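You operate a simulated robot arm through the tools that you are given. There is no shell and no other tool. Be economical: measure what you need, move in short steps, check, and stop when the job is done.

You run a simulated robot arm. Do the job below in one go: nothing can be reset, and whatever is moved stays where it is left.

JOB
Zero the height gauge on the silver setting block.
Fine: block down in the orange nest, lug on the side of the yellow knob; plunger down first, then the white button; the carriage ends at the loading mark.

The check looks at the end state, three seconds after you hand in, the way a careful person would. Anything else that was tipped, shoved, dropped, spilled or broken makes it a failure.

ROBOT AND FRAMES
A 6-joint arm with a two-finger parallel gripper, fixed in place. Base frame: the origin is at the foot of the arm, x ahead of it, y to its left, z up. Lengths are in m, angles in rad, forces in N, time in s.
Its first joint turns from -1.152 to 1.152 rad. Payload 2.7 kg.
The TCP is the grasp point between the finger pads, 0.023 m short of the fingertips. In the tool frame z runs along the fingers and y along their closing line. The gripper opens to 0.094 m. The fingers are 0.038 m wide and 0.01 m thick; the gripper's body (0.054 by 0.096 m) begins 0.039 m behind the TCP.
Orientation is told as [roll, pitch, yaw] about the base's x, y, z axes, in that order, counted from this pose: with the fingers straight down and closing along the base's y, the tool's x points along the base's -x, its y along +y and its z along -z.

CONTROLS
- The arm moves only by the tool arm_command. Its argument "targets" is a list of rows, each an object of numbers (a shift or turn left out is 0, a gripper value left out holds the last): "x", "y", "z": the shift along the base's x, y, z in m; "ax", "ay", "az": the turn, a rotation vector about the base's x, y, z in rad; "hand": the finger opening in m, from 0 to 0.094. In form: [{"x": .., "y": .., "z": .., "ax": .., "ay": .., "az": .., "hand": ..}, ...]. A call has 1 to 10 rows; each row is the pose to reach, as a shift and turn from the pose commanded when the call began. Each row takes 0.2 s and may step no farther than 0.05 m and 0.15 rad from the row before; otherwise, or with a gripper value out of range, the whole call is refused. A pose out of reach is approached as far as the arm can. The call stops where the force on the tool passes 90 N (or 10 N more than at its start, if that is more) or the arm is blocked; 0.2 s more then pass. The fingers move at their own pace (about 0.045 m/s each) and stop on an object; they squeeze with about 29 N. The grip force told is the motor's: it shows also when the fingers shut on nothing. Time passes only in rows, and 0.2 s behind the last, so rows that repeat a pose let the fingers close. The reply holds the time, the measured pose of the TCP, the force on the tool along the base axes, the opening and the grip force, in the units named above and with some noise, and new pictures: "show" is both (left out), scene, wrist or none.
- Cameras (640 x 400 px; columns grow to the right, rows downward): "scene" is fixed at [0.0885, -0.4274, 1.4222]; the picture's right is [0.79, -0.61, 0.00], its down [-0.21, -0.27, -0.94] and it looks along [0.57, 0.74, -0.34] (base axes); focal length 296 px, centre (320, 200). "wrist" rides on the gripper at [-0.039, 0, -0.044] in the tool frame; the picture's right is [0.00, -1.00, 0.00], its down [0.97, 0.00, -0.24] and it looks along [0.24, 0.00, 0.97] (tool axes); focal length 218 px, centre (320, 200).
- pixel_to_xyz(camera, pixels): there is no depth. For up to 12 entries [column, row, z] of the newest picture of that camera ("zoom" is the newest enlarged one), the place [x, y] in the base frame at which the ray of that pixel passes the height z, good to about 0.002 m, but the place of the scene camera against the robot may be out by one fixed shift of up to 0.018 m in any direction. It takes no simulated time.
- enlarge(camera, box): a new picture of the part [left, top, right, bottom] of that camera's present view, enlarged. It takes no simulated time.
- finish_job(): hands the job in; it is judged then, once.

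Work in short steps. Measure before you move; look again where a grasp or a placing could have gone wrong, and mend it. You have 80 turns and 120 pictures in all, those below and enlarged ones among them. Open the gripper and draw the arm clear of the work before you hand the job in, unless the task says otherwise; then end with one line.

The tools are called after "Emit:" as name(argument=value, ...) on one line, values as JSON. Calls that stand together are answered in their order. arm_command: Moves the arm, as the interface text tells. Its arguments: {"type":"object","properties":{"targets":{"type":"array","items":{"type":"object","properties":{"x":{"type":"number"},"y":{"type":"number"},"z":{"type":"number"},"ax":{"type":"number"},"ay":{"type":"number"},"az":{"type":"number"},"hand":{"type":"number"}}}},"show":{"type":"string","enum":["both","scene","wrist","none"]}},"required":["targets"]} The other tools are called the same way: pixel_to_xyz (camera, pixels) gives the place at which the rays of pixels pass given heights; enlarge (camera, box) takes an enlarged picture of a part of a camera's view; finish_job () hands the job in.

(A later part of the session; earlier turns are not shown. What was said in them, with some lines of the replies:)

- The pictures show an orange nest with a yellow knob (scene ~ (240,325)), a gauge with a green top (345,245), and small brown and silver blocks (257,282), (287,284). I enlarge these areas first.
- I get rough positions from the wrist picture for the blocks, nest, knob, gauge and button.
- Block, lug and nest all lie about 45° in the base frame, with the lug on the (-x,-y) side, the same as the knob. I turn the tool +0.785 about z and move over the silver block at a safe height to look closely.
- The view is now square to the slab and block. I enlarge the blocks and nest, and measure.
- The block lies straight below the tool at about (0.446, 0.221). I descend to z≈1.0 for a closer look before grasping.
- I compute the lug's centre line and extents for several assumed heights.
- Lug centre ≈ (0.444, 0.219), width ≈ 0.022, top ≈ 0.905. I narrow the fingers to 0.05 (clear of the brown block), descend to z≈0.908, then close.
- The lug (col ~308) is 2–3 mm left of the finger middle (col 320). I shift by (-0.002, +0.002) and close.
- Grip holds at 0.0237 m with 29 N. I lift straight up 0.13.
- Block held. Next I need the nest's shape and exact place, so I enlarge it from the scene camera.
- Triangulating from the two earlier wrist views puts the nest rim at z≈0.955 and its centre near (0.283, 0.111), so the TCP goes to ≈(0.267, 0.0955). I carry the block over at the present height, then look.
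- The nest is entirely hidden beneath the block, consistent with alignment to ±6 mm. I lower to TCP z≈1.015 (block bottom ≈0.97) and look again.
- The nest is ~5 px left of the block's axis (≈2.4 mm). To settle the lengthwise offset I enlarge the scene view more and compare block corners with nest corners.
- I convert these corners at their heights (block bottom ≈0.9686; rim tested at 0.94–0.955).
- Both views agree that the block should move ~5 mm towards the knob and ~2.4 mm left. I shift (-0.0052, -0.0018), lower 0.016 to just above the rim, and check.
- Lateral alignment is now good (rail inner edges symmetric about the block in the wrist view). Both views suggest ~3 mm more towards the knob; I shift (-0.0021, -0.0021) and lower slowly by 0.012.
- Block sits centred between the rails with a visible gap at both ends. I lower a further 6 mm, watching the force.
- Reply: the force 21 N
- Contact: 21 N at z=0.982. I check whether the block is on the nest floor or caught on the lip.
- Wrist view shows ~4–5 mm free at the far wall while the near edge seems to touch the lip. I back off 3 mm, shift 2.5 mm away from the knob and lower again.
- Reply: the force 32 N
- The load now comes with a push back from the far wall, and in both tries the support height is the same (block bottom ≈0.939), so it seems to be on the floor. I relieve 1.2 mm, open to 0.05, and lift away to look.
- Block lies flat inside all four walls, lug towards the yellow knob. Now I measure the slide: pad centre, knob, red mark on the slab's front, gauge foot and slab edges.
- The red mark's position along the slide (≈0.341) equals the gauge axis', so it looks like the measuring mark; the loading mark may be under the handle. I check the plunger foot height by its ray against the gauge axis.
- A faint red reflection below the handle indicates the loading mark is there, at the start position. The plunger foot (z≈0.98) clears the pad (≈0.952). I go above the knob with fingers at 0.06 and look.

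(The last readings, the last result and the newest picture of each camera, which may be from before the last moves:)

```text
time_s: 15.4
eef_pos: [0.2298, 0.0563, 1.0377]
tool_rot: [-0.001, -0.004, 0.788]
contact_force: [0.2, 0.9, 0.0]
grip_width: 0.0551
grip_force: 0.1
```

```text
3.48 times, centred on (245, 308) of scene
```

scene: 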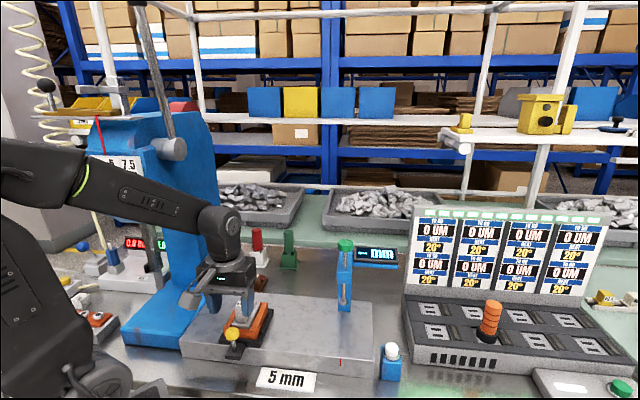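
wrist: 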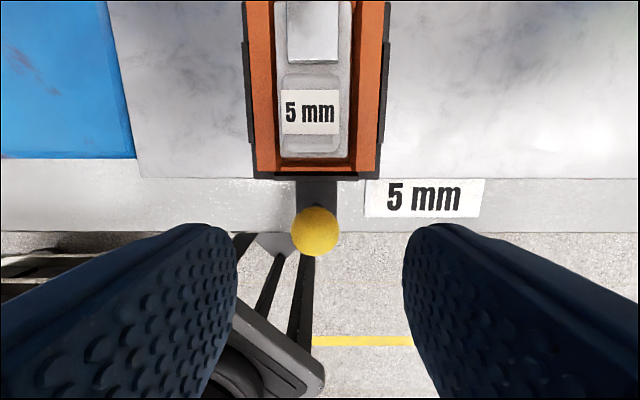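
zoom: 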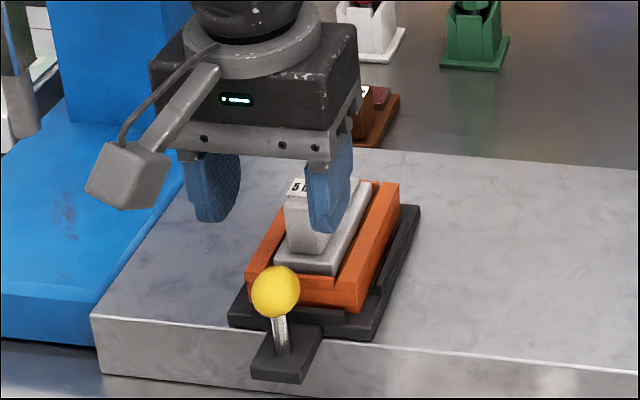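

The knob (col 316, row 231) is ~9 mm towards -s and ~2 mm left of the TCP. I correct by (-0.0045, -0.0011), lower to z≈0.967 and check.

Emit:
arm_command(targets=[{"x": -0.0045, "y": -0.0011, "z": -0.02}, {"x": -0.0045, "y": -0.0011, "z": -0.045}, {"x": -0.0045, "y": -0.0011, "z": -0.071}])

Emit:
enlarge(camera="scene", box=[195, 270, 295, 375])

```text
time_s: 16.2
eef_pos: [0.2272, 0.0544, 0.9666]
tool_rot: [0.002, -0.002, 0.789]
contact_force: [0.1, 0.9, 0.2]
grip_width: 0.0548
grip_force: 0.0
```

scene: 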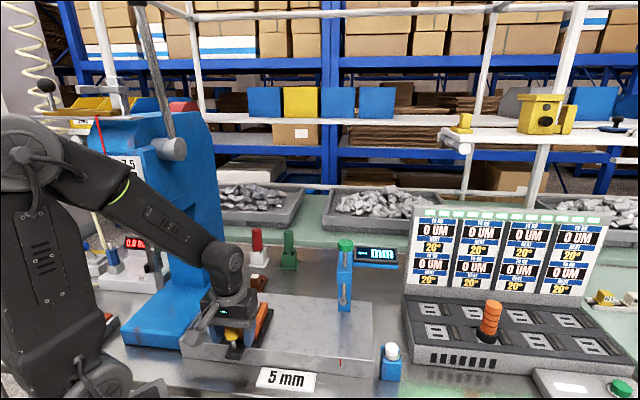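
wrist: 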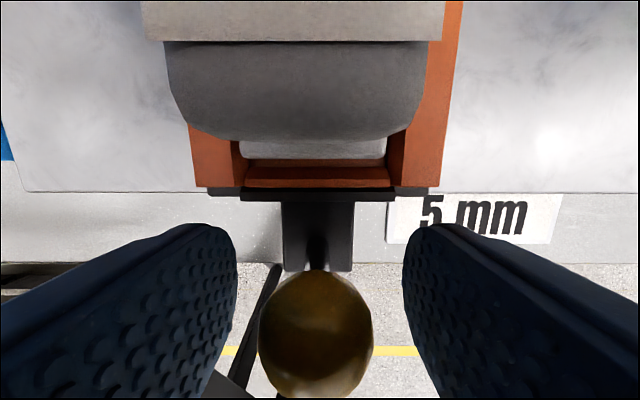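

```text
3.81 times, centred on (245, 322) of scene
```

zoom: 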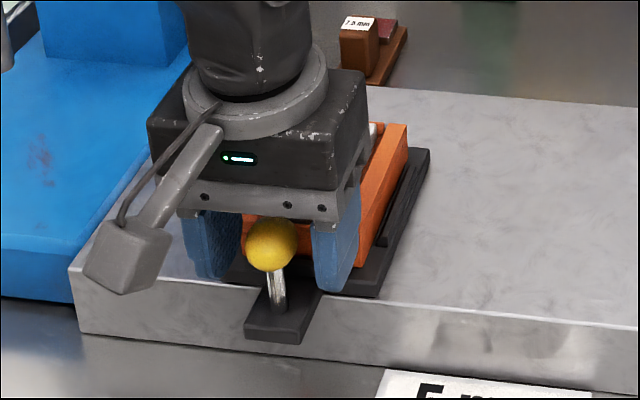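

The knob lies between the fingers. I close on it.

Emit:
arm_command(targets=[{"hand": 0.015}, {}, {}, {}], show="none")

Emit:
enlarge(camera="scene", box=[195, 270, 295, 375])

```text
time_s: 17.2
eef_pos: [0.2277, 0.056, 0.9682]
tool_rot: [0.002, -0.002, 0.787]
contact_force: [-1.1, 4.1, -10.0]
grip_width: 0.0272
grip_force: 44.9
```

```text
3.81 times, centred on (245, 322) of scene
```

zoom: 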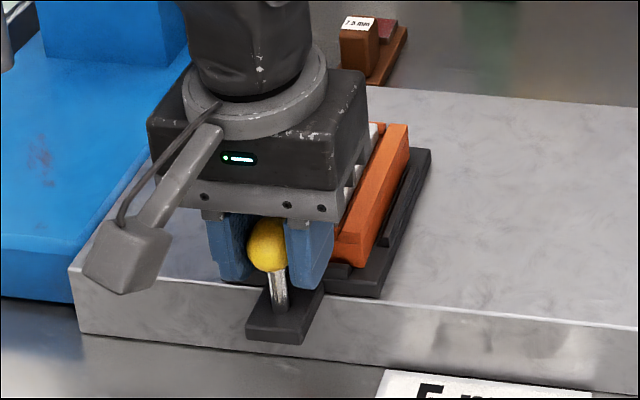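

Gripped at 0.027 m. I slide along (0.709, -0.705) by 2 cm slowly to test the carriage's freedom.

Emit:
arm_command(targets=[{"x": 0.0035, "y": -0.0035, "z": -0.001}, {"x": 0.0071, "y": -0.0071, "z": -0.001}, {"x": 0.0106, "y": -0.0106, "z": -0.001}, {"x": 0.0142, "y": -0.0141, "z": -0.001}, {"x": 0.0213, "y": -0.0212, "z": -0.001}, {"x": 0.0284, "y": -0.0282, "z": -0.001}], show="none")

Emit:
enlarge(camera="scene", box=[195, 280, 315, 390])

```text
time_s: 18.6
eef_pos: [0.2557, 0.0281, 0.9655]
tool_rot: [0.001, -0.005, 0.79]
contact_force: [-3.4, -0.9, 25.1]
grip_width: 0.0275
grip_force: 44.7
```

```text
3.64 times, centred on (255, 335) of scene
```

zoom: 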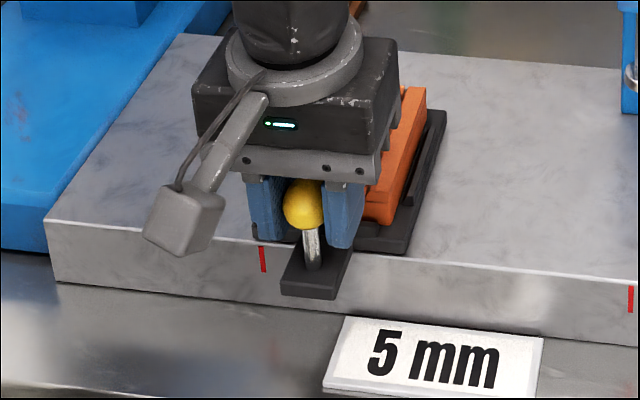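

The loading mark is now visible at px (239, 351), the measuring mark at (340, 361). I measure their spacing.

Emit:
pixel_to_xyz(camera="scene", pixels=[[239.3, 350, 0.905], [340.3, 361, 0.905], [239.3, 350, 0.9], [340.3, 361, 0.9], [266, 330, 0.92]])

Emit:
enlarge(camera="scene", box=[225, 320, 285, 370])

```text
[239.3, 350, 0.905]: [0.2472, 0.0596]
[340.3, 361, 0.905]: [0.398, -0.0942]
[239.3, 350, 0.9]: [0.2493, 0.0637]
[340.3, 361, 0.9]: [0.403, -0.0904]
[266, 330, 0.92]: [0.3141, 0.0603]
```

```text
8.00 times, centred on (255, 345) of scene
```

zoom: 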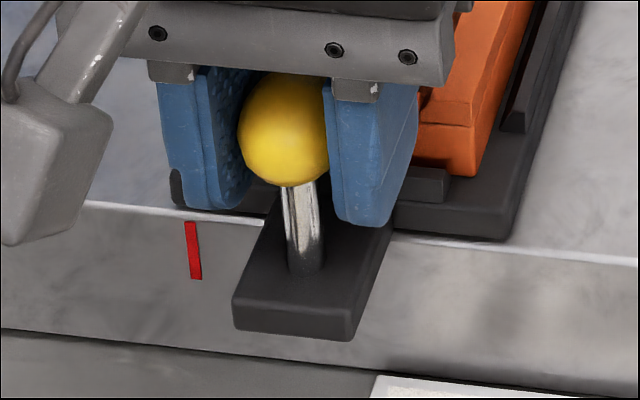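

Spacing ≈0.2155 m; the handle is now ≈0.037 past the loading mark, leaving ≈0.179 to go. I slide 0.15 and check alignment.

Emit:
arm_command(targets=[{"x": 0.01, "y": -0.01, "z": 0.001}, {"x": 0.0225, "y": -0.0225, "z": 0.001}, {"x": 0.035, "y": -0.035, "z": 0.001}, {"x": 0.0475, "y": -0.0475, "z": 0.001}, {"x": 0.06, "y": -0.06, "z": 0.001}, {"x": 0.0725, "y": -0.0725, "z": 0.001}, {"x": 0.085, "y": -0.085, "z": 0.001}, {"x": 0.0965, "y": -0.0965, "z": 0.001}, {"x": 0.106, "y": -0.106, "z": 0.001}], show="scene")

Emit:
enlarge(camera="scene", box=[290, 280, 390, 390])

```text
time_s: 20.6
eef_pos: [0.3618, -0.0798, 0.9668]
tool_rot: [-0.001, -0.004, 0.788]
contact_force: [15.4, 18.0, -19.0]
grip_width: 0.0276
grip_force: 44.7
```

scene: 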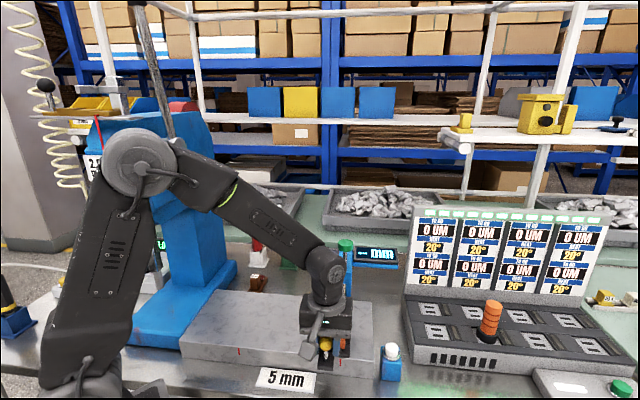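

```text
3.64 times, centred on (340, 335) of scene
```

zoom: 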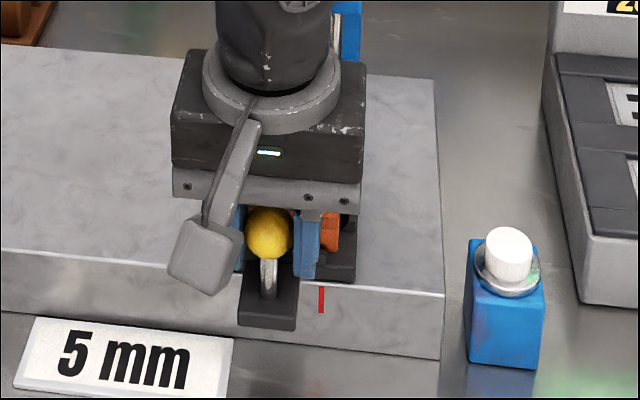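

Handle centre is ~13.5 px left of the mark, ≈0.029 m; the side force shows my path drifting to -s. I move (0.0219, -0.0191) with z -0.001.

Emit:
arm_command(targets=[{"x": 0.0014, "y": 0.0014, "z": -0.001}, {"x": 0.0085, "y": -0.0057, "z": -0.001}, {"x": 0.0155, "y": -0.0127, "z": -0.001}, {"x": 0.0219, "y": -0.0191, "z": -0.001}], show="none")

Emit:
enlarge(camera="scene", box=[310, 270, 370, 375])

Emit:
enlarge(camera="wrist", box=[160, 0, 480, 400])

```text
time_s: 21.6
eef_pos: [0.383, -0.098, 0.9662]
tool_rot: [0.004, 0.001, 0.785]
contact_force: [-23.0, -15.0, 9.6]
grip_width: 0.0277
grip_force: 44.6
```

```text
3.81 times, centred on (340, 322) of scene
```

zoom: 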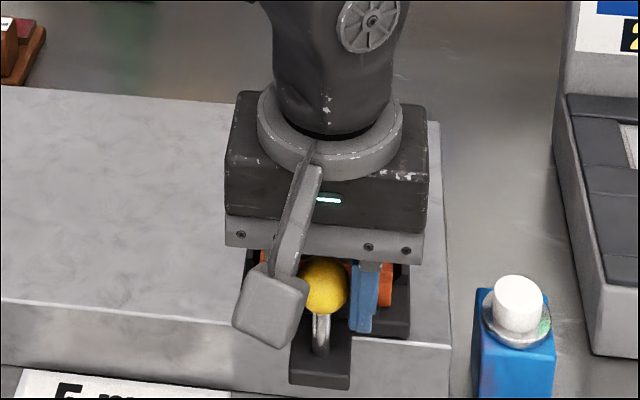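

```text
1.00 times, centred on (320, 200) of wrist
```

zoom: 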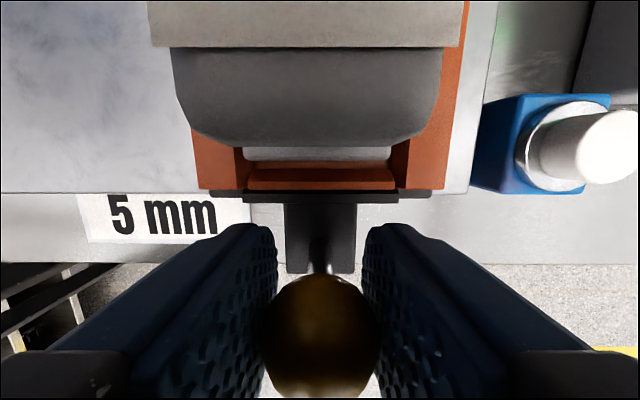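

The handle now covers the mark (centre px ≈340). I relax the side load, open the fingers and raise straight up to view the pad against the plunger.

Emit:
arm_command(targets=[{"x": -0.0009, "y": -0.0007}, {"x": -0.0009, "y": -0.0007, "hand": 0.06}, {"x": -0.0009, "y": -0.0007}, {"x": -0.0009, "y": -0.0007}, {"x": -0.0009, "y": -0.0007, "z": 0.04}, {"x": -0.0209, "y": -0.0207, "z": 0.08}, {"x": -0.0409, "y": -0.0407, "z": 0.12}])

Emit:
enlarge(camera="scene", box=[310, 270, 380, 375])

Emit:
enlarge(camera="wrist", box=[230, 20, 410, 230])

```text
time_s: 23.2
eef_pos: [0.3417, -0.1425, 1.0883]
tool_rot: [0.001, -0.001, 0.789]
contact_force: [-0.1, 0.6, 0.2]
grip_width: 0.0597
grip_force: 0.1
```

scene: 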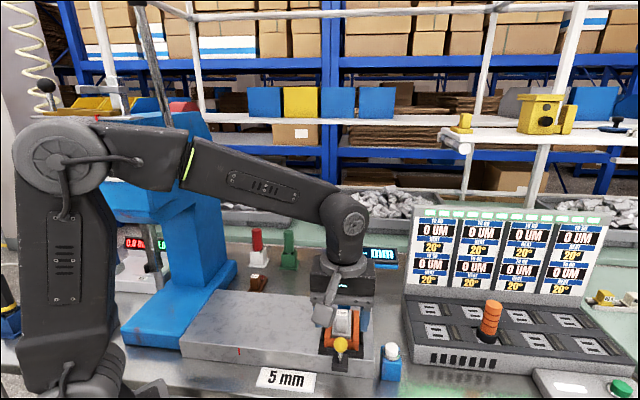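
wrist: 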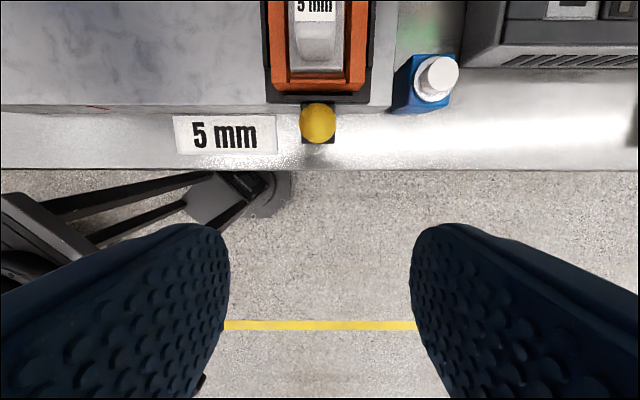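

```text
3.81 times, centred on (345, 322) of scene
```

zoom: 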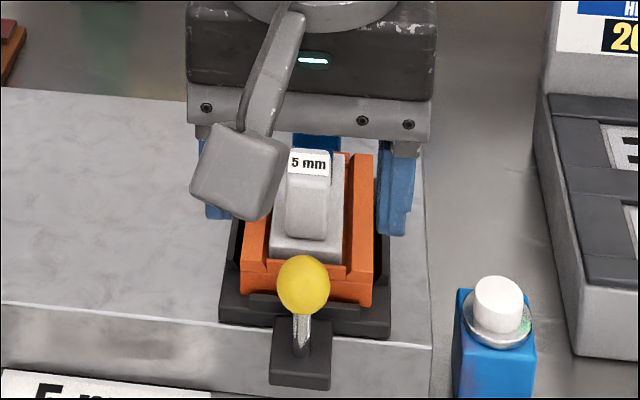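

```text
1.90 times, centred on (320, 125) of wrist
```

zoom: 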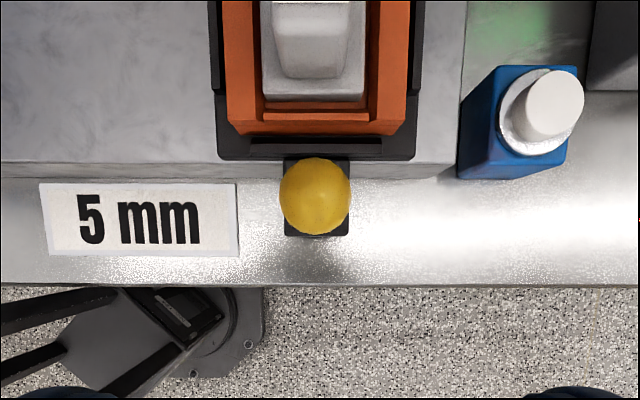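

The handle sits on the mark. I raise to z≈1.26 and move over toward the gauge to locate the green plunger head from above.

Emit:
arm_command(targets=[{"z": 0.05}, {"z": 0.1}, {"z": 0.15}, {"x": 0.02, "y": 0.02, "z": 0.18}, {"x": 0.04, "y": 0.04, "z": 0.18}, {"x": 0.06, "y": 0.06, "z": 0.18}])

Emit:
enlarge(camera="scene", box=[315, 225, 405, 380])

```text
time_s: 24.6
eef_pos: [0.4004, -0.0765, 1.2663]
tool_rot: [-0.001, -0.001, 0.786]
contact_force: [1.0, 1.2, -0.2]
grip_width: 0.0601
grip_force: 0.0
```

scene: 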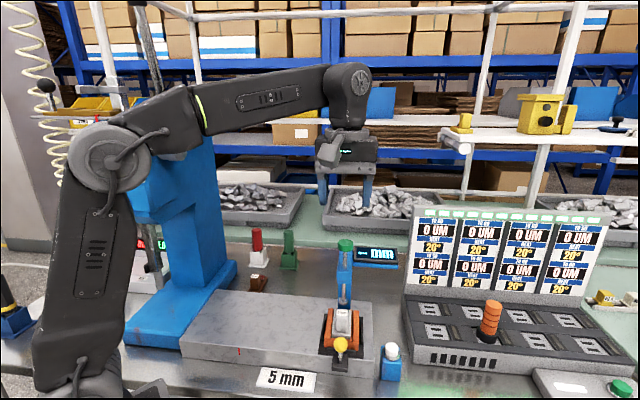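
wrist: 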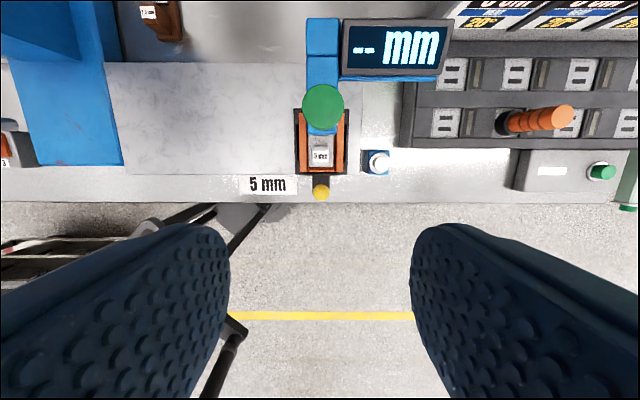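

```text
2.58 times, centred on (360, 302) of scene
```

zoom: 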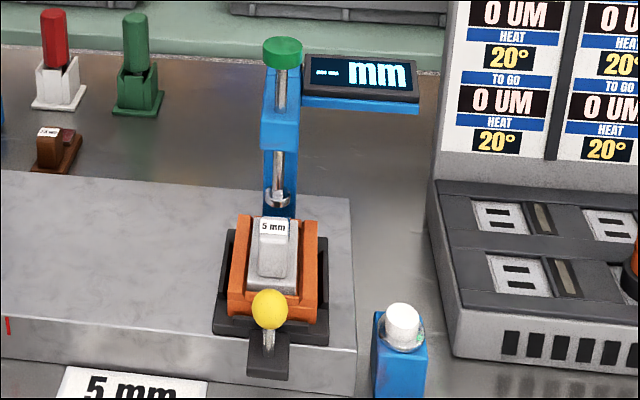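

Green head at wrist (323,106) → ≈(0.450, -0.030), top ≈1.14. I close the fingers and go above it at z≈1.19.

Emit:
arm_command(targets=[{"x": 0.02, "y": 0.019, "hand": 0.0}, {"x": 0.04, "y": 0.038}, {"x": 0.0495, "y": 0.0467}, {"x": 0.0495, "y": 0.0467, "z": -0.04}, {"x": 0.0495, "y": 0.0467, "z": -0.075}, {"x": 0.0495, "y": 0.0467, "z": -0.075}])

Emit:
enlarge(camera="scene", box=[300, 190, 420, 350])

```text
time_s: 26.0
eef_pos: [0.4517, -0.0303, 1.1927]
tool_rot: [0.002, -0.004, 0.788]
contact_force: [0.3, 0.3, -0.2]
grip_width: 0.0
grip_force: 29.3
```

scene: 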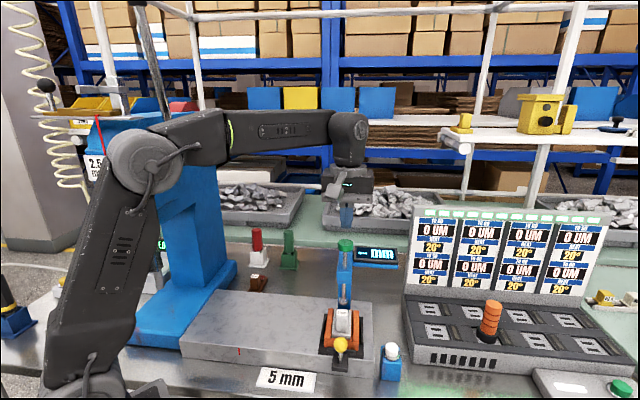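
wrist: 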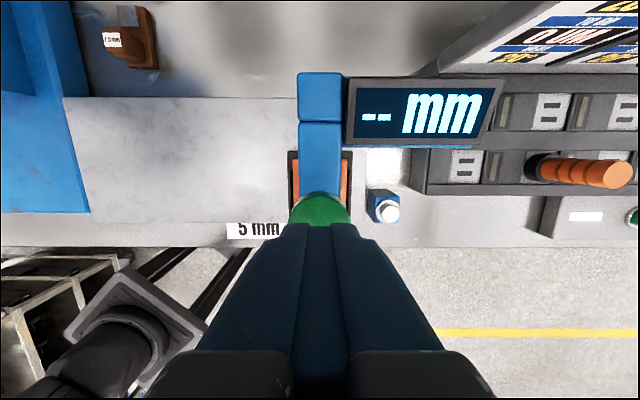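

```text
2.50 times, centred on (360, 270) of scene
```

zoom: 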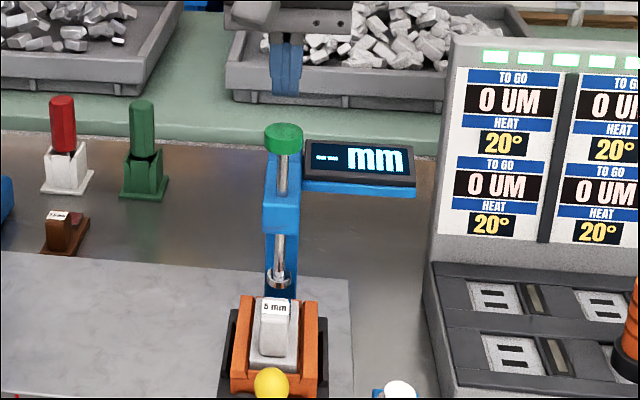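

Aligned over the head; the gap is ≈0.034. I descend 0.03 and then slowly press.

Emit:
arm_command(targets=[{"z": -0.02}, {"z": -0.03}, {"z": -0.036}, {"z": -0.041}, {"z": -0.046}], show="none")

Emit:
enlarge(camera="scene", box=[315, 225, 405, 340])

```text
time_s: 27.2
eef_pos: [0.4496, -0.0316, 1.1464]
tool_rot: [0.001, -0.003, 0.789]
contact_force: [-0.5, -0.4, 0.6]
grip_width: 0.0
grip_force: 28.9
```

```text
3.48 times, centred on (360, 282) of scene
```

zoom: 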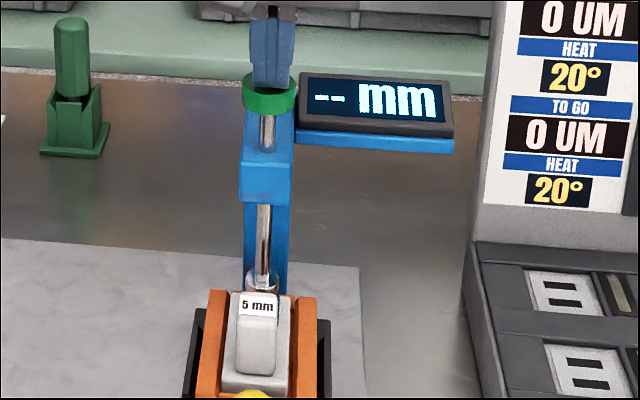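

The head is going down with very little force. I continue slowly until the foot meets the pad.

Emit:
arm_command(targets=[{"z": -0.003}, {"z": -0.006}, {"z": -0.009}], show="none")

Emit:
enlarge(camera="scene", box=[315, 225, 405, 340])

```text
time_s: 28.0
eef_pos: [0.453, -0.031, 1.1365]
tool_rot: [-0.001, -0.001, 0.788]
contact_force: [-0.9, -0.2, 0.9]
grip_width: 0.0
grip_force: 29.2
```

```text
3.48 times, centred on (360, 282) of scene
```

zoom: 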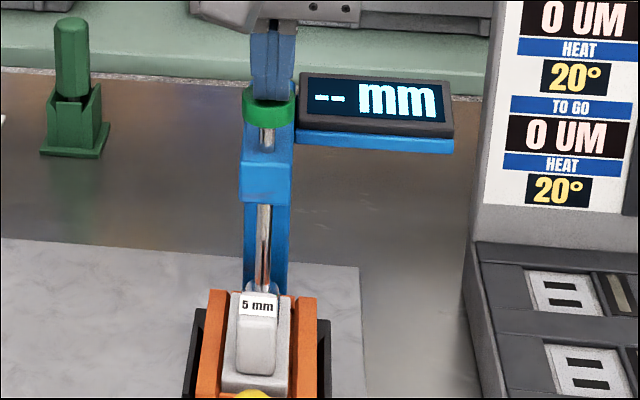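

Still light force (0.9 N). I continue in 2 mm rows.

Emit:
arm_command(targets=[{"z": -0.002}, {"z": -0.004}, {"z": -0.006}], show="none")

Emit:
enlarge(camera="scene", box=[315, 225, 405, 340])

```text
time_s: 28.8
eef_pos: [0.4534, -0.0311, 1.1309]
tool_rot: [-0.002, -0.005, 0.788]
contact_force: [0.0, 1.5, 7.1]
grip_width: 0.0
grip_force: 29.0
```

```text
3.48 times, centred on (360, 282) of scene
```

zoom: 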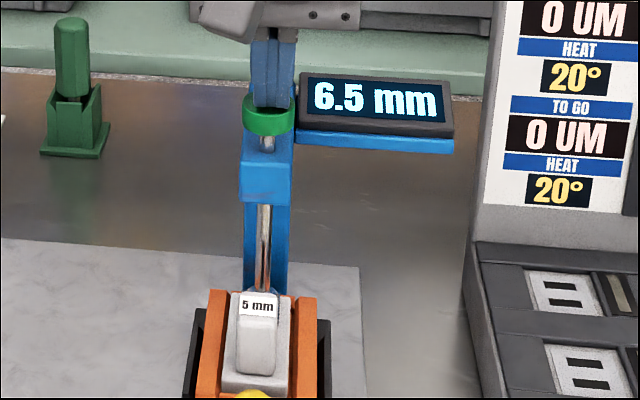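

The display reads "6.5 mm" with 7 N: the foot is on the pad. I press 1 mm more, then lift off to see if the plunger stays down.

Emit:
arm_command(targets=[{"z": -0.001}, {"z": -0.0015}, {"z": -0.0015}], show="none")

Emit:
arm_command(targets=[{"z": 0.01}, {"z": 0.04}, {"z": 0.08}], show="none")

Emit:
enlarge(camera="scene", box=[315, 225, 405, 340])

```text
time_s: 29.6
eef_pos: [0.4535, -0.0312, 1.1307]
tool_rot: [-0.004, -0.006, 0.79]
contact_force: [4.3, 3.6, 22.5]
grip_width: 0.0
grip_force: 29.2
```

```text
time_s: 30.4
eef_pos: [0.4516, -0.0307, 1.208]
tool_rot: [0.002, -0.002, 0.789]
contact_force: [-0.2, 0.0, -0.2]
grip_width: 0.0
grip_force: 29.1
```

```text
3.48 times, centred on (360, 282) of scene
```

zoom: 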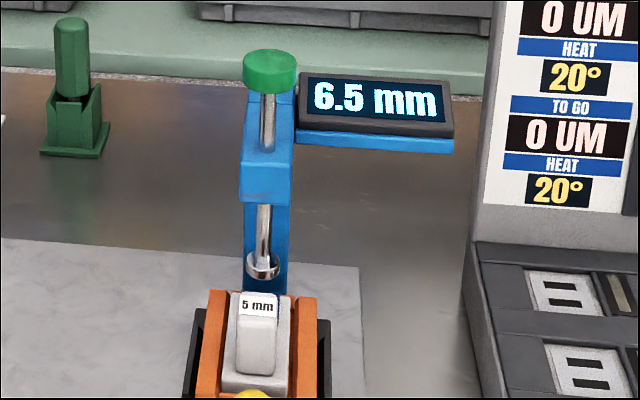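

The plunger springs back and the reading stays at 6.5 mm. Next the white button at ≈(0.4815, -0.139), top ≈0.922: I move over it at height first.

Emit:
arm_command(targets=[{"x": 0.0, "y": -0.03}, {"x": 0.008, "y": -0.06}, {"x": 0.015, "y": -0.09}, {"x": 0.025, "y": -0.108}, {"x": 0.03, "y": -0.109, "z": -0.04}, {"x": 0.03, "y": -0.109, "z": -0.085}, {"x": 0.03, "y": -0.109, "z": -0.13}, {"x": 0.03, "y": -0.109, "z": -0.17}])

Emit:
enlarge(camera="scene", box=[330, 240, 450, 395])

```text
time_s: 32.2
eef_pos: [0.4815, -0.1392, 1.0403]
tool_rot: [0.002, -0.005, 0.789]
contact_force: [0.1, -0.1, -1.0]
grip_width: 0.0
grip_force: 29.2
```

scene: 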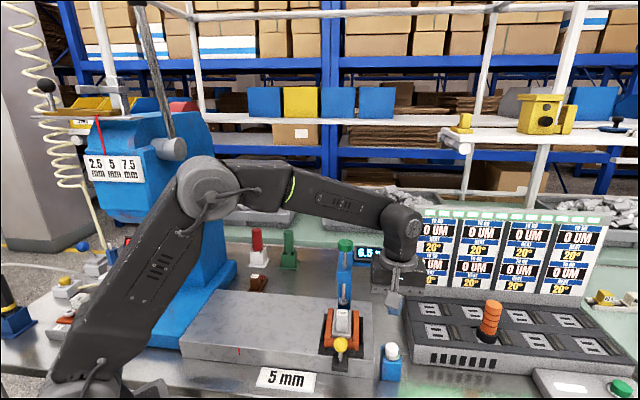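
wrist: 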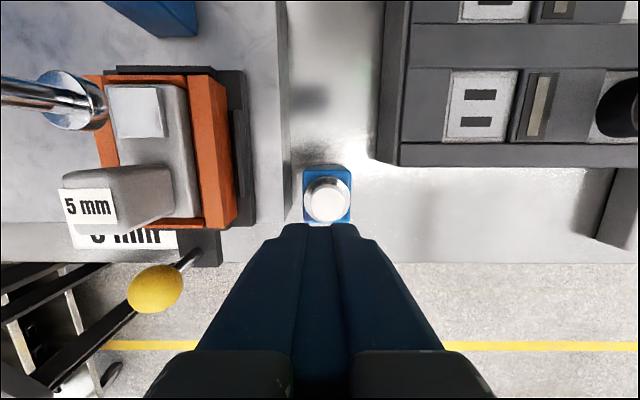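

```text
2.58 times, centred on (390, 318) of scene
```

zoom: 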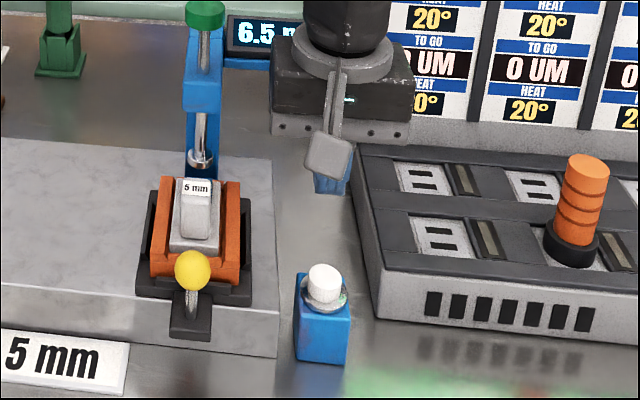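

Button at wrist (326,200): 4.6 mm to the right of the fingers. I shift (0.0033, -0.0032) and descend to TCP ≈0.957.

Emit:
arm_command(targets=[{"x": 0.0033, "y": -0.0032, "z": -0.03}, {"x": 0.0033, "y": -0.0032, "z": -0.06}, {"x": 0.0033, "y": -0.0032, "z": -0.082}], show="wrist")

Emit:
enlarge(camera="scene", box=[330, 230, 450, 395])

```text
time_s: 33.0
eef_pos: [0.4833, -0.1463, 0.9587]
tool_rot: [0.0, -0.003, 0.789]
contact_force: [0.1, -0.6, 0.2]
grip_width: 0.0
grip_force: 29.2
```

wrist: 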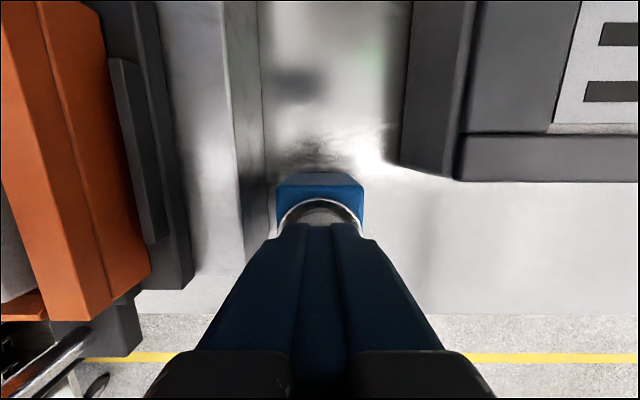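

```text
2.42 times, centred on (390, 312) of scene
```

zoom: 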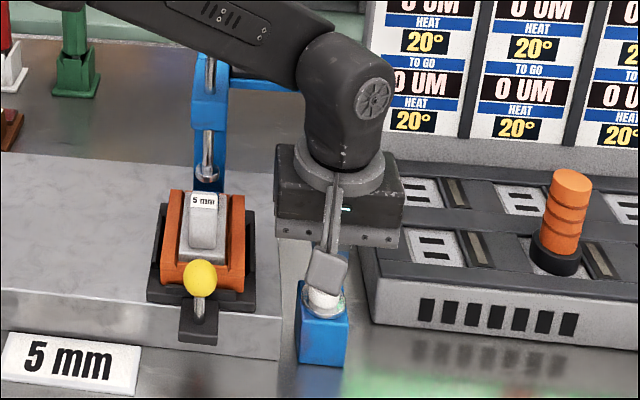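

Fingers are over the button. I press down in 3 mm rows.

Emit:
arm_command(targets=[{"z": -0.003}, {"z": -0.006}, {"z": -0.009}, {"z": -0.012}], show="scene")

```text
time_s: 34.0
eef_pos: [0.4865, -0.1445, 0.9466]
tool_rot: [-0.002, -0.003, 0.789]
contact_force: [-0.1, 3.4, 7.0]
grip_width: 0.0
grip_force: 29.1
```

scene: 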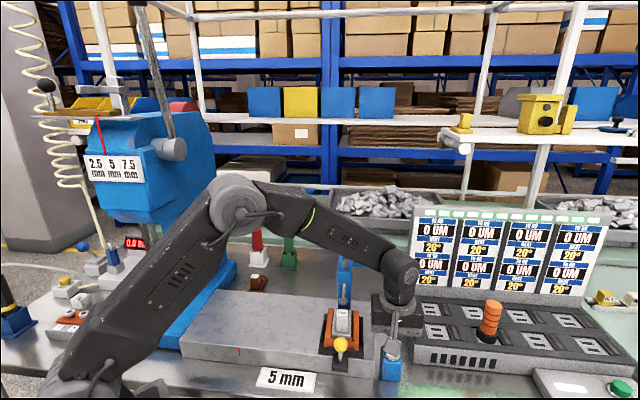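

Contact with 7 N. I press further gently.

Emit:
arm_command(targets=[{"z": -0.002}, {"z": -0.004}], show="none")

```text
time_s: 34.6
eef_pos: [0.4856, -0.1452, 0.9442]
tool_rot: [-0.004, -0.005, 0.789]
contact_force: [-5.0, 9.5, 35.4]
grip_width: 0.0
grip_force: 28.9
```

35 N with little movement: bottomed. I lift off and move up to read the display.

Emit:
arm_command(targets=[{"z": 0.02}, {"z": 0.06}, {"z": 0.1}, {"z": 0.15}, {"x": -0.03, "y": -0.03, "z": 0.19}, {"x": -0.06, "y": -0.05, "z": 0.22}], show="none")

Emit:
enlarge(camera="scene", box=[315, 225, 415, 390])

```text
refused: row 5 steps farther than a row can; nothing moved
```

```text
2.42 times, centred on (365, 308) of scene
```

zoom: 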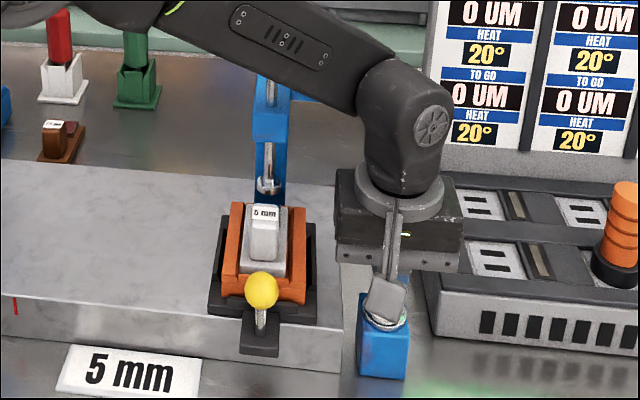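

The step was too long; I redo the lift with smaller rows. The arm still holds the button at present.

Emit:
arm_command(targets=[{"z": 0.02}, {"z": 0.06}, {"z": 0.1}, {"z": 0.14}, {"x": -0.02, "y": -0.015, "z": 0.17}, {"x": -0.04, "y": -0.03, "z": 0.2}, {"x": -0.06, "y": -0.05, "z": 0.22}], show="none")

Emit:
enlarge(camera="scene", box=[315, 225, 415, 390])

```text
time_s: 36.2
eef_pos: [0.4258, -0.1944, 1.1601]
tool_rot: [0.0, -0.003, 0.789]
contact_force: [-0.5, 0.1, -0.6]
grip_width: 0.0003
grip_force: 28.9
```

```text
2.42 times, centred on (365, 308) of scene
```

zoom: 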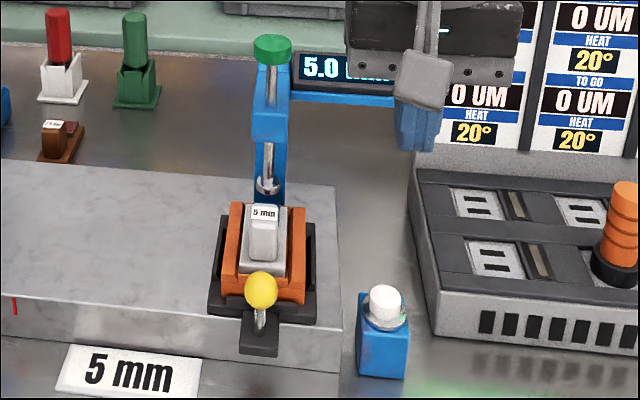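

The display now reads 5.0 mm. Next I return to above the knob (previous grip pose ≈(0.382, -0.099)) with fingers open 0.06.

Emit:
arm_command(targets=[{"x": -0.02, "y": 0.02, "hand": 0.06}, {"x": -0.035, "y": 0.045}, {"x": -0.044, "y": 0.07}, {"x": -0.0438, "y": 0.0956}, {"x": -0.0438, "y": 0.0956, "z": -0.04}, {"x": -0.0438, "y": 0.0956, "z": -0.08}, {"x": -0.0438, "y": 0.0956, "z": -0.12}])

```text
time_s: 37.8
eef_pos: [0.3818, -0.0945, 1.0426]
tool_rot: [-0.001, -0.004, 0.79]
contact_force: [0.3, -0.3, -0.6]
grip_width: 0.06
grip_force: 0.0
```

scene: 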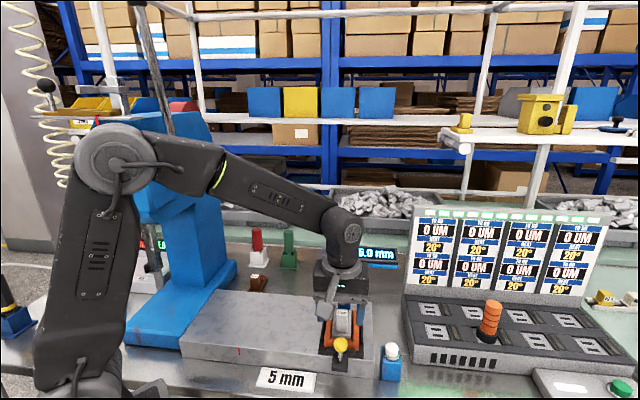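
wrist: 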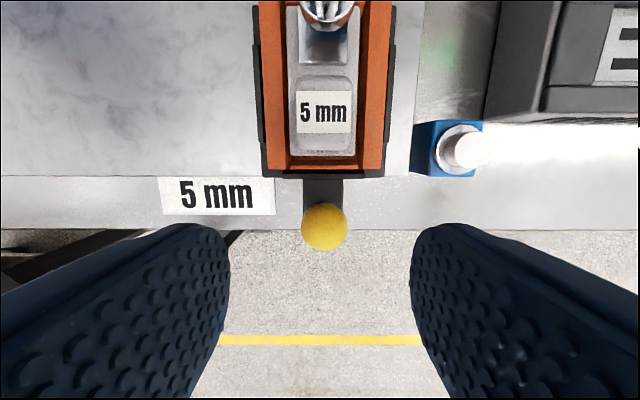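

Knob at (324,226): shift (-0.0011, -0.0045), lower to z≈0.966 and close on it.

Emit:
arm_command(targets=[{"x": -0.0011, "y": -0.0045, "z": -0.03}, {"x": -0.0011, "y": -0.0045, "z": -0.06}, {"x": -0.0011, "y": -0.0045, "z": -0.0766}, {"x": -0.0011, "y": -0.0045, "z": -0.0766, "hand": 0.015}, {"x": -0.0011, "y": -0.0045, "z": -0.0766}, {"x": -0.0011, "y": -0.0045, "z": -0.0766}, {"x": -0.0011, "y": -0.0045, "z": -0.0766}], show="scene")

```text
time_s: 39.4
eef_pos: [0.3808, -0.0996, 0.9647]
tool_rot: [0.004, -0.002, 0.787]
contact_force: [-8.6, 11.0, -1.2]
grip_width: 0.0277
grip_force: 45.5
```

scene: 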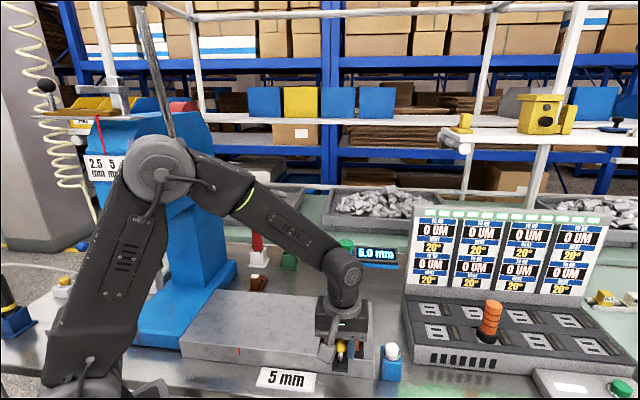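

Gripped. I slide back 0.19 along (-0.7055, 0.7088) and then check against the left mark.

Emit:
arm_command(targets=[{"x": -0.007, "y": 0.007}, {"x": -0.02, "y": 0.0201}, {"x": -0.034, "y": 0.0342}, {"x": -0.048, "y": 0.0482}, {"x": -0.062, "y": 0.0623}, {"x": -0.076, "y": 0.0764}, {"x": -0.09, "y": 0.0904}, {"x": -0.104, "y": 0.1045}, {"x": -0.118, "y": 0.1186}, {"x": -0.13, "y": 0.1306}], show="none")

Emit:
enlarge(camera="scene", box=[215, 320, 275, 370])

```text
time_s: 41.6
eef_pos: [0.2523, 0.0276, 0.9648]
tool_rot: [0.002, -0.005, 0.788]
contact_force: [6.6, 4.3, 16.7]
grip_width: 0.0277
grip_force: 45.4
```

```text
8.00 times, centred on (245, 345) of scene
```

zoom: 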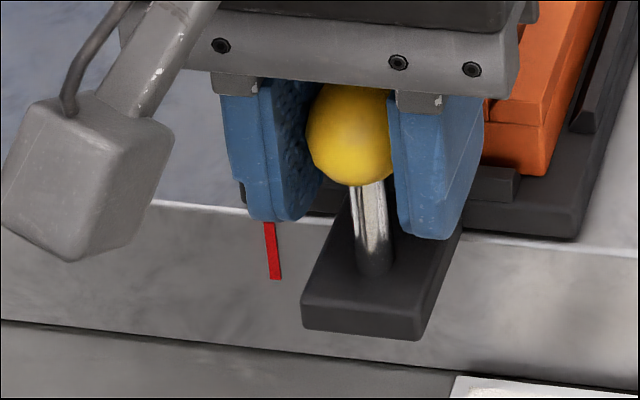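

By displacement and by pixels the remaining travel is ≈0.034 m (start pose ≈ loading mark within ~1–2 mm). I move (-0.0236, 0.0237) slowly and check.

Emit:
arm_command(targets=[{"x": -0.006, "y": 0.006, "z": 0.0007}, {"x": -0.012, "y": 0.012, "z": 0.0007}, {"x": -0.018, "y": 0.0181, "z": 0.0007}, {"x": -0.0236, "y": 0.0237, "z": 0.0007}, {"x": -0.0236, "y": 0.0237, "z": 0.0007}], show="none")

Emit:
enlarge(camera="scene", box=[205, 315, 275, 375])

```text
time_s: 42.8
eef_pos: [0.2272, 0.0531, 0.9638]
tool_rot: [0.002, -0.003, 0.788]
contact_force: [10.1, 15.8, -23.1]
grip_width: 0.0273
grip_force: 45.3
```

```text
6.67 times, centred on (240, 345) of scene
```

zoom: 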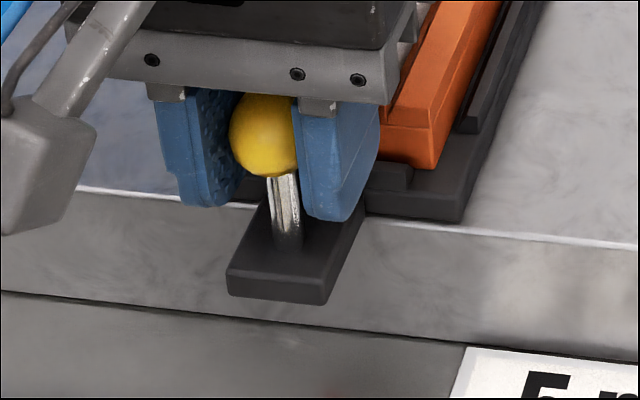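

Compared with the pre-slide picture (handle corner then (220,280), now (227,280)) and the mark's hidden line (col ≈310 vs handle centre ≈315–318), the carriage is ~2.5 mm right. I nudge it left 2.5 mm and relax the side load.

Emit:
arm_command(targets=[{"x": -0.0005, "y": 0.0015, "z": -0.0008}, {"x": -0.0013, "y": 0.0025, "z": -0.0008}, {"x": -0.0013, "y": 0.0025, "z": -0.0008}], show="none")

Emit:
enlarge(camera="scene", box=[205, 315, 275, 375])

```text
time_s: 43.6
eef_pos: [0.2247, 0.0552, 0.9647]
tool_rot: [-0.001, -0.001, 0.788]
contact_force: [-1.4, -1.1, 16.7]
grip_width: 0.0273
grip_force: 44.9
```

```text
6.67 times, centred on (240, 345) of scene
```

zoom: 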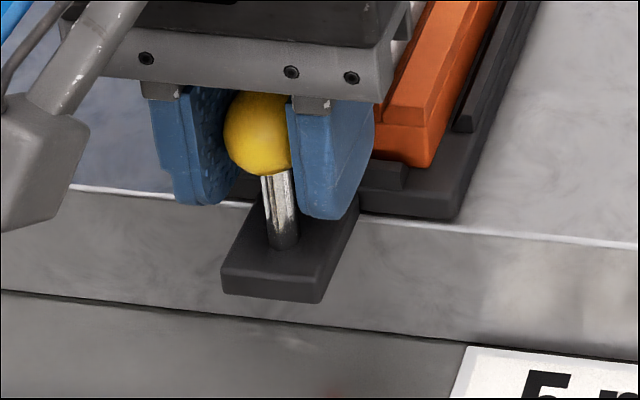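

The handle is back at (220,280), with the computed centre (≈309) on the mark's column (≈309). I release, rise and move clear.

Emit:
arm_command(targets=[{"z": 0.0007}, {"z": 0.0007, "hand": 0.06}, {"z": 0.0007}, {"z": 0.0007}, {"z": 0.04}, {"z": 0.085}, {"x": 0.01, "y": 0.01, "z": 0.13}, {"x": 0.03, "y": 0.03, "z": 0.165}])

Emit:
enlarge(camera="scene", box=[205, 295, 275, 375])

Emit:
enlarge(camera="scene", box=[315, 225, 415, 390])

Emit:
enlarge(camera="wrist", box=[230, 80, 410, 250])

```text
time_s: 45.4
eef_pos: [0.2577, 0.0836, 1.1277]
tool_rot: [0.0, -0.002, 0.788]
contact_force: [-0.2, -0.9, 0.5]
grip_width: 0.06
grip_force: 0.0
```

scene: 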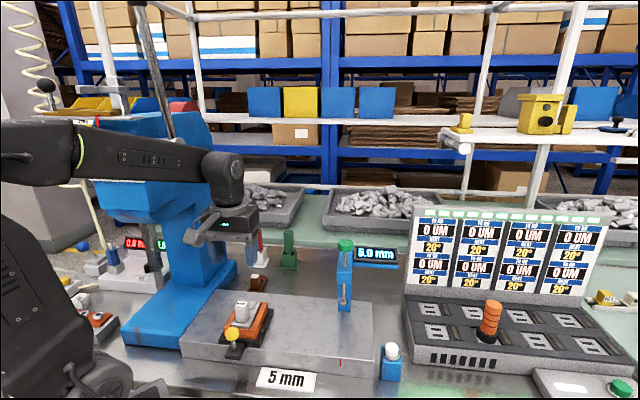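
wrist: 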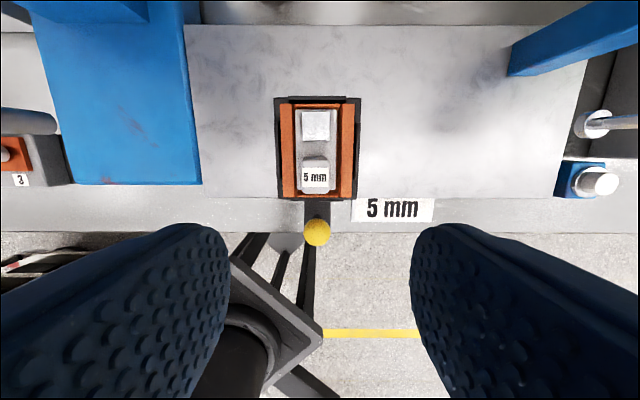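

```text
5.00 times, centred on (240, 335) of scene
```

zoom: 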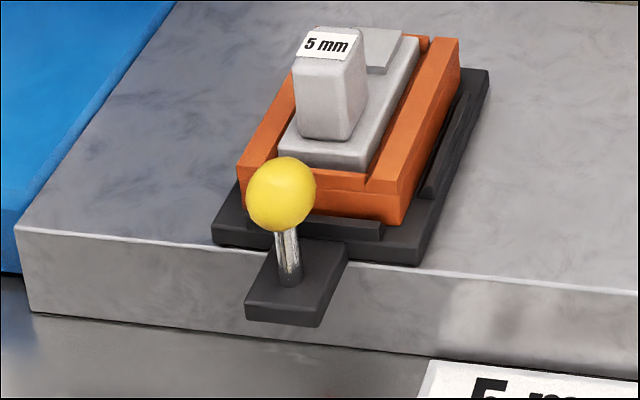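

```text
2.42 times, centred on (365, 308) of scene
```

zoom: 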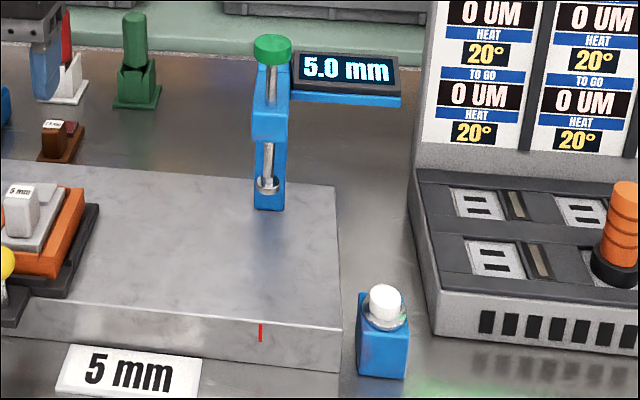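

```text
2.35 times, centred on (320, 165) of wrist
```

zoom: 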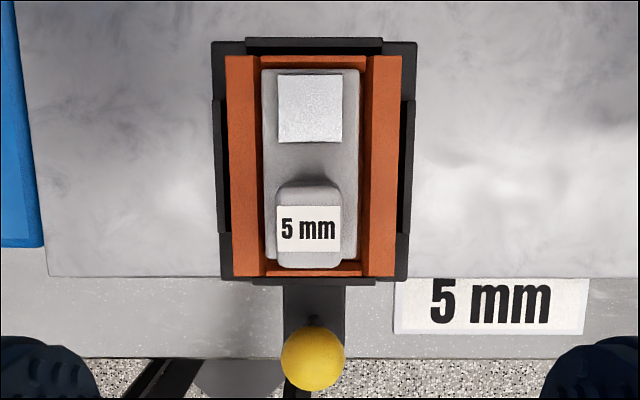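

Everything checks: block flat in the nest with lug toward the knob, display 5.0 mm, carriage handle on the loading mark, other items undisturbed. I raise the arm clear and hand in.

Emit:
arm_command(targets=[{"z": 0.04}, {"x": 0.02, "y": 0.02, "z": 0.08}, {"x": 0.04, "y": 0.04, "z": 0.12}], show="scene")

```text
time_s: 46.2
eef_pos: [0.2952, 0.1217, 1.2489]
tool_rot: [0.002, -0.001, 0.79]
contact_force: [0.0, 0.0, 0.3]
grip_width: 0.0598
grip_force: 0.0
```

scene: 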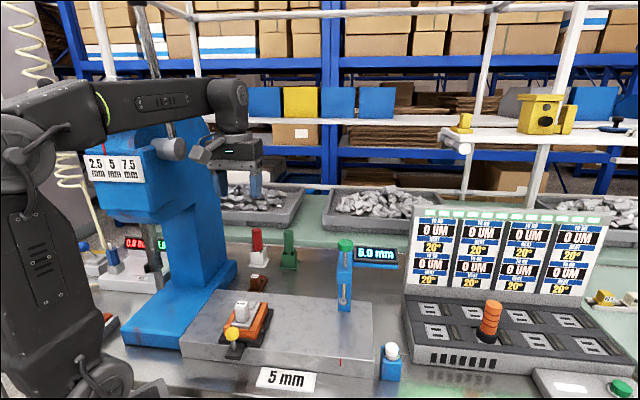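

The arm is clear and the gripper open; the display still shows 5.0 mm. I hand in.

Emit:
finish_job()

```text
The job is handed in.
```

The height gauge is set on the silver 5 mm block: the plunger went down first (6.5 mm), then the white button, and the display now reads 5.0 mm. The block lies flat in the orange nest with its lug toward the yellow knob. The carriage is back at the loading mark, which its handle hides, so I judged that position from the pictures to about 2 mm.
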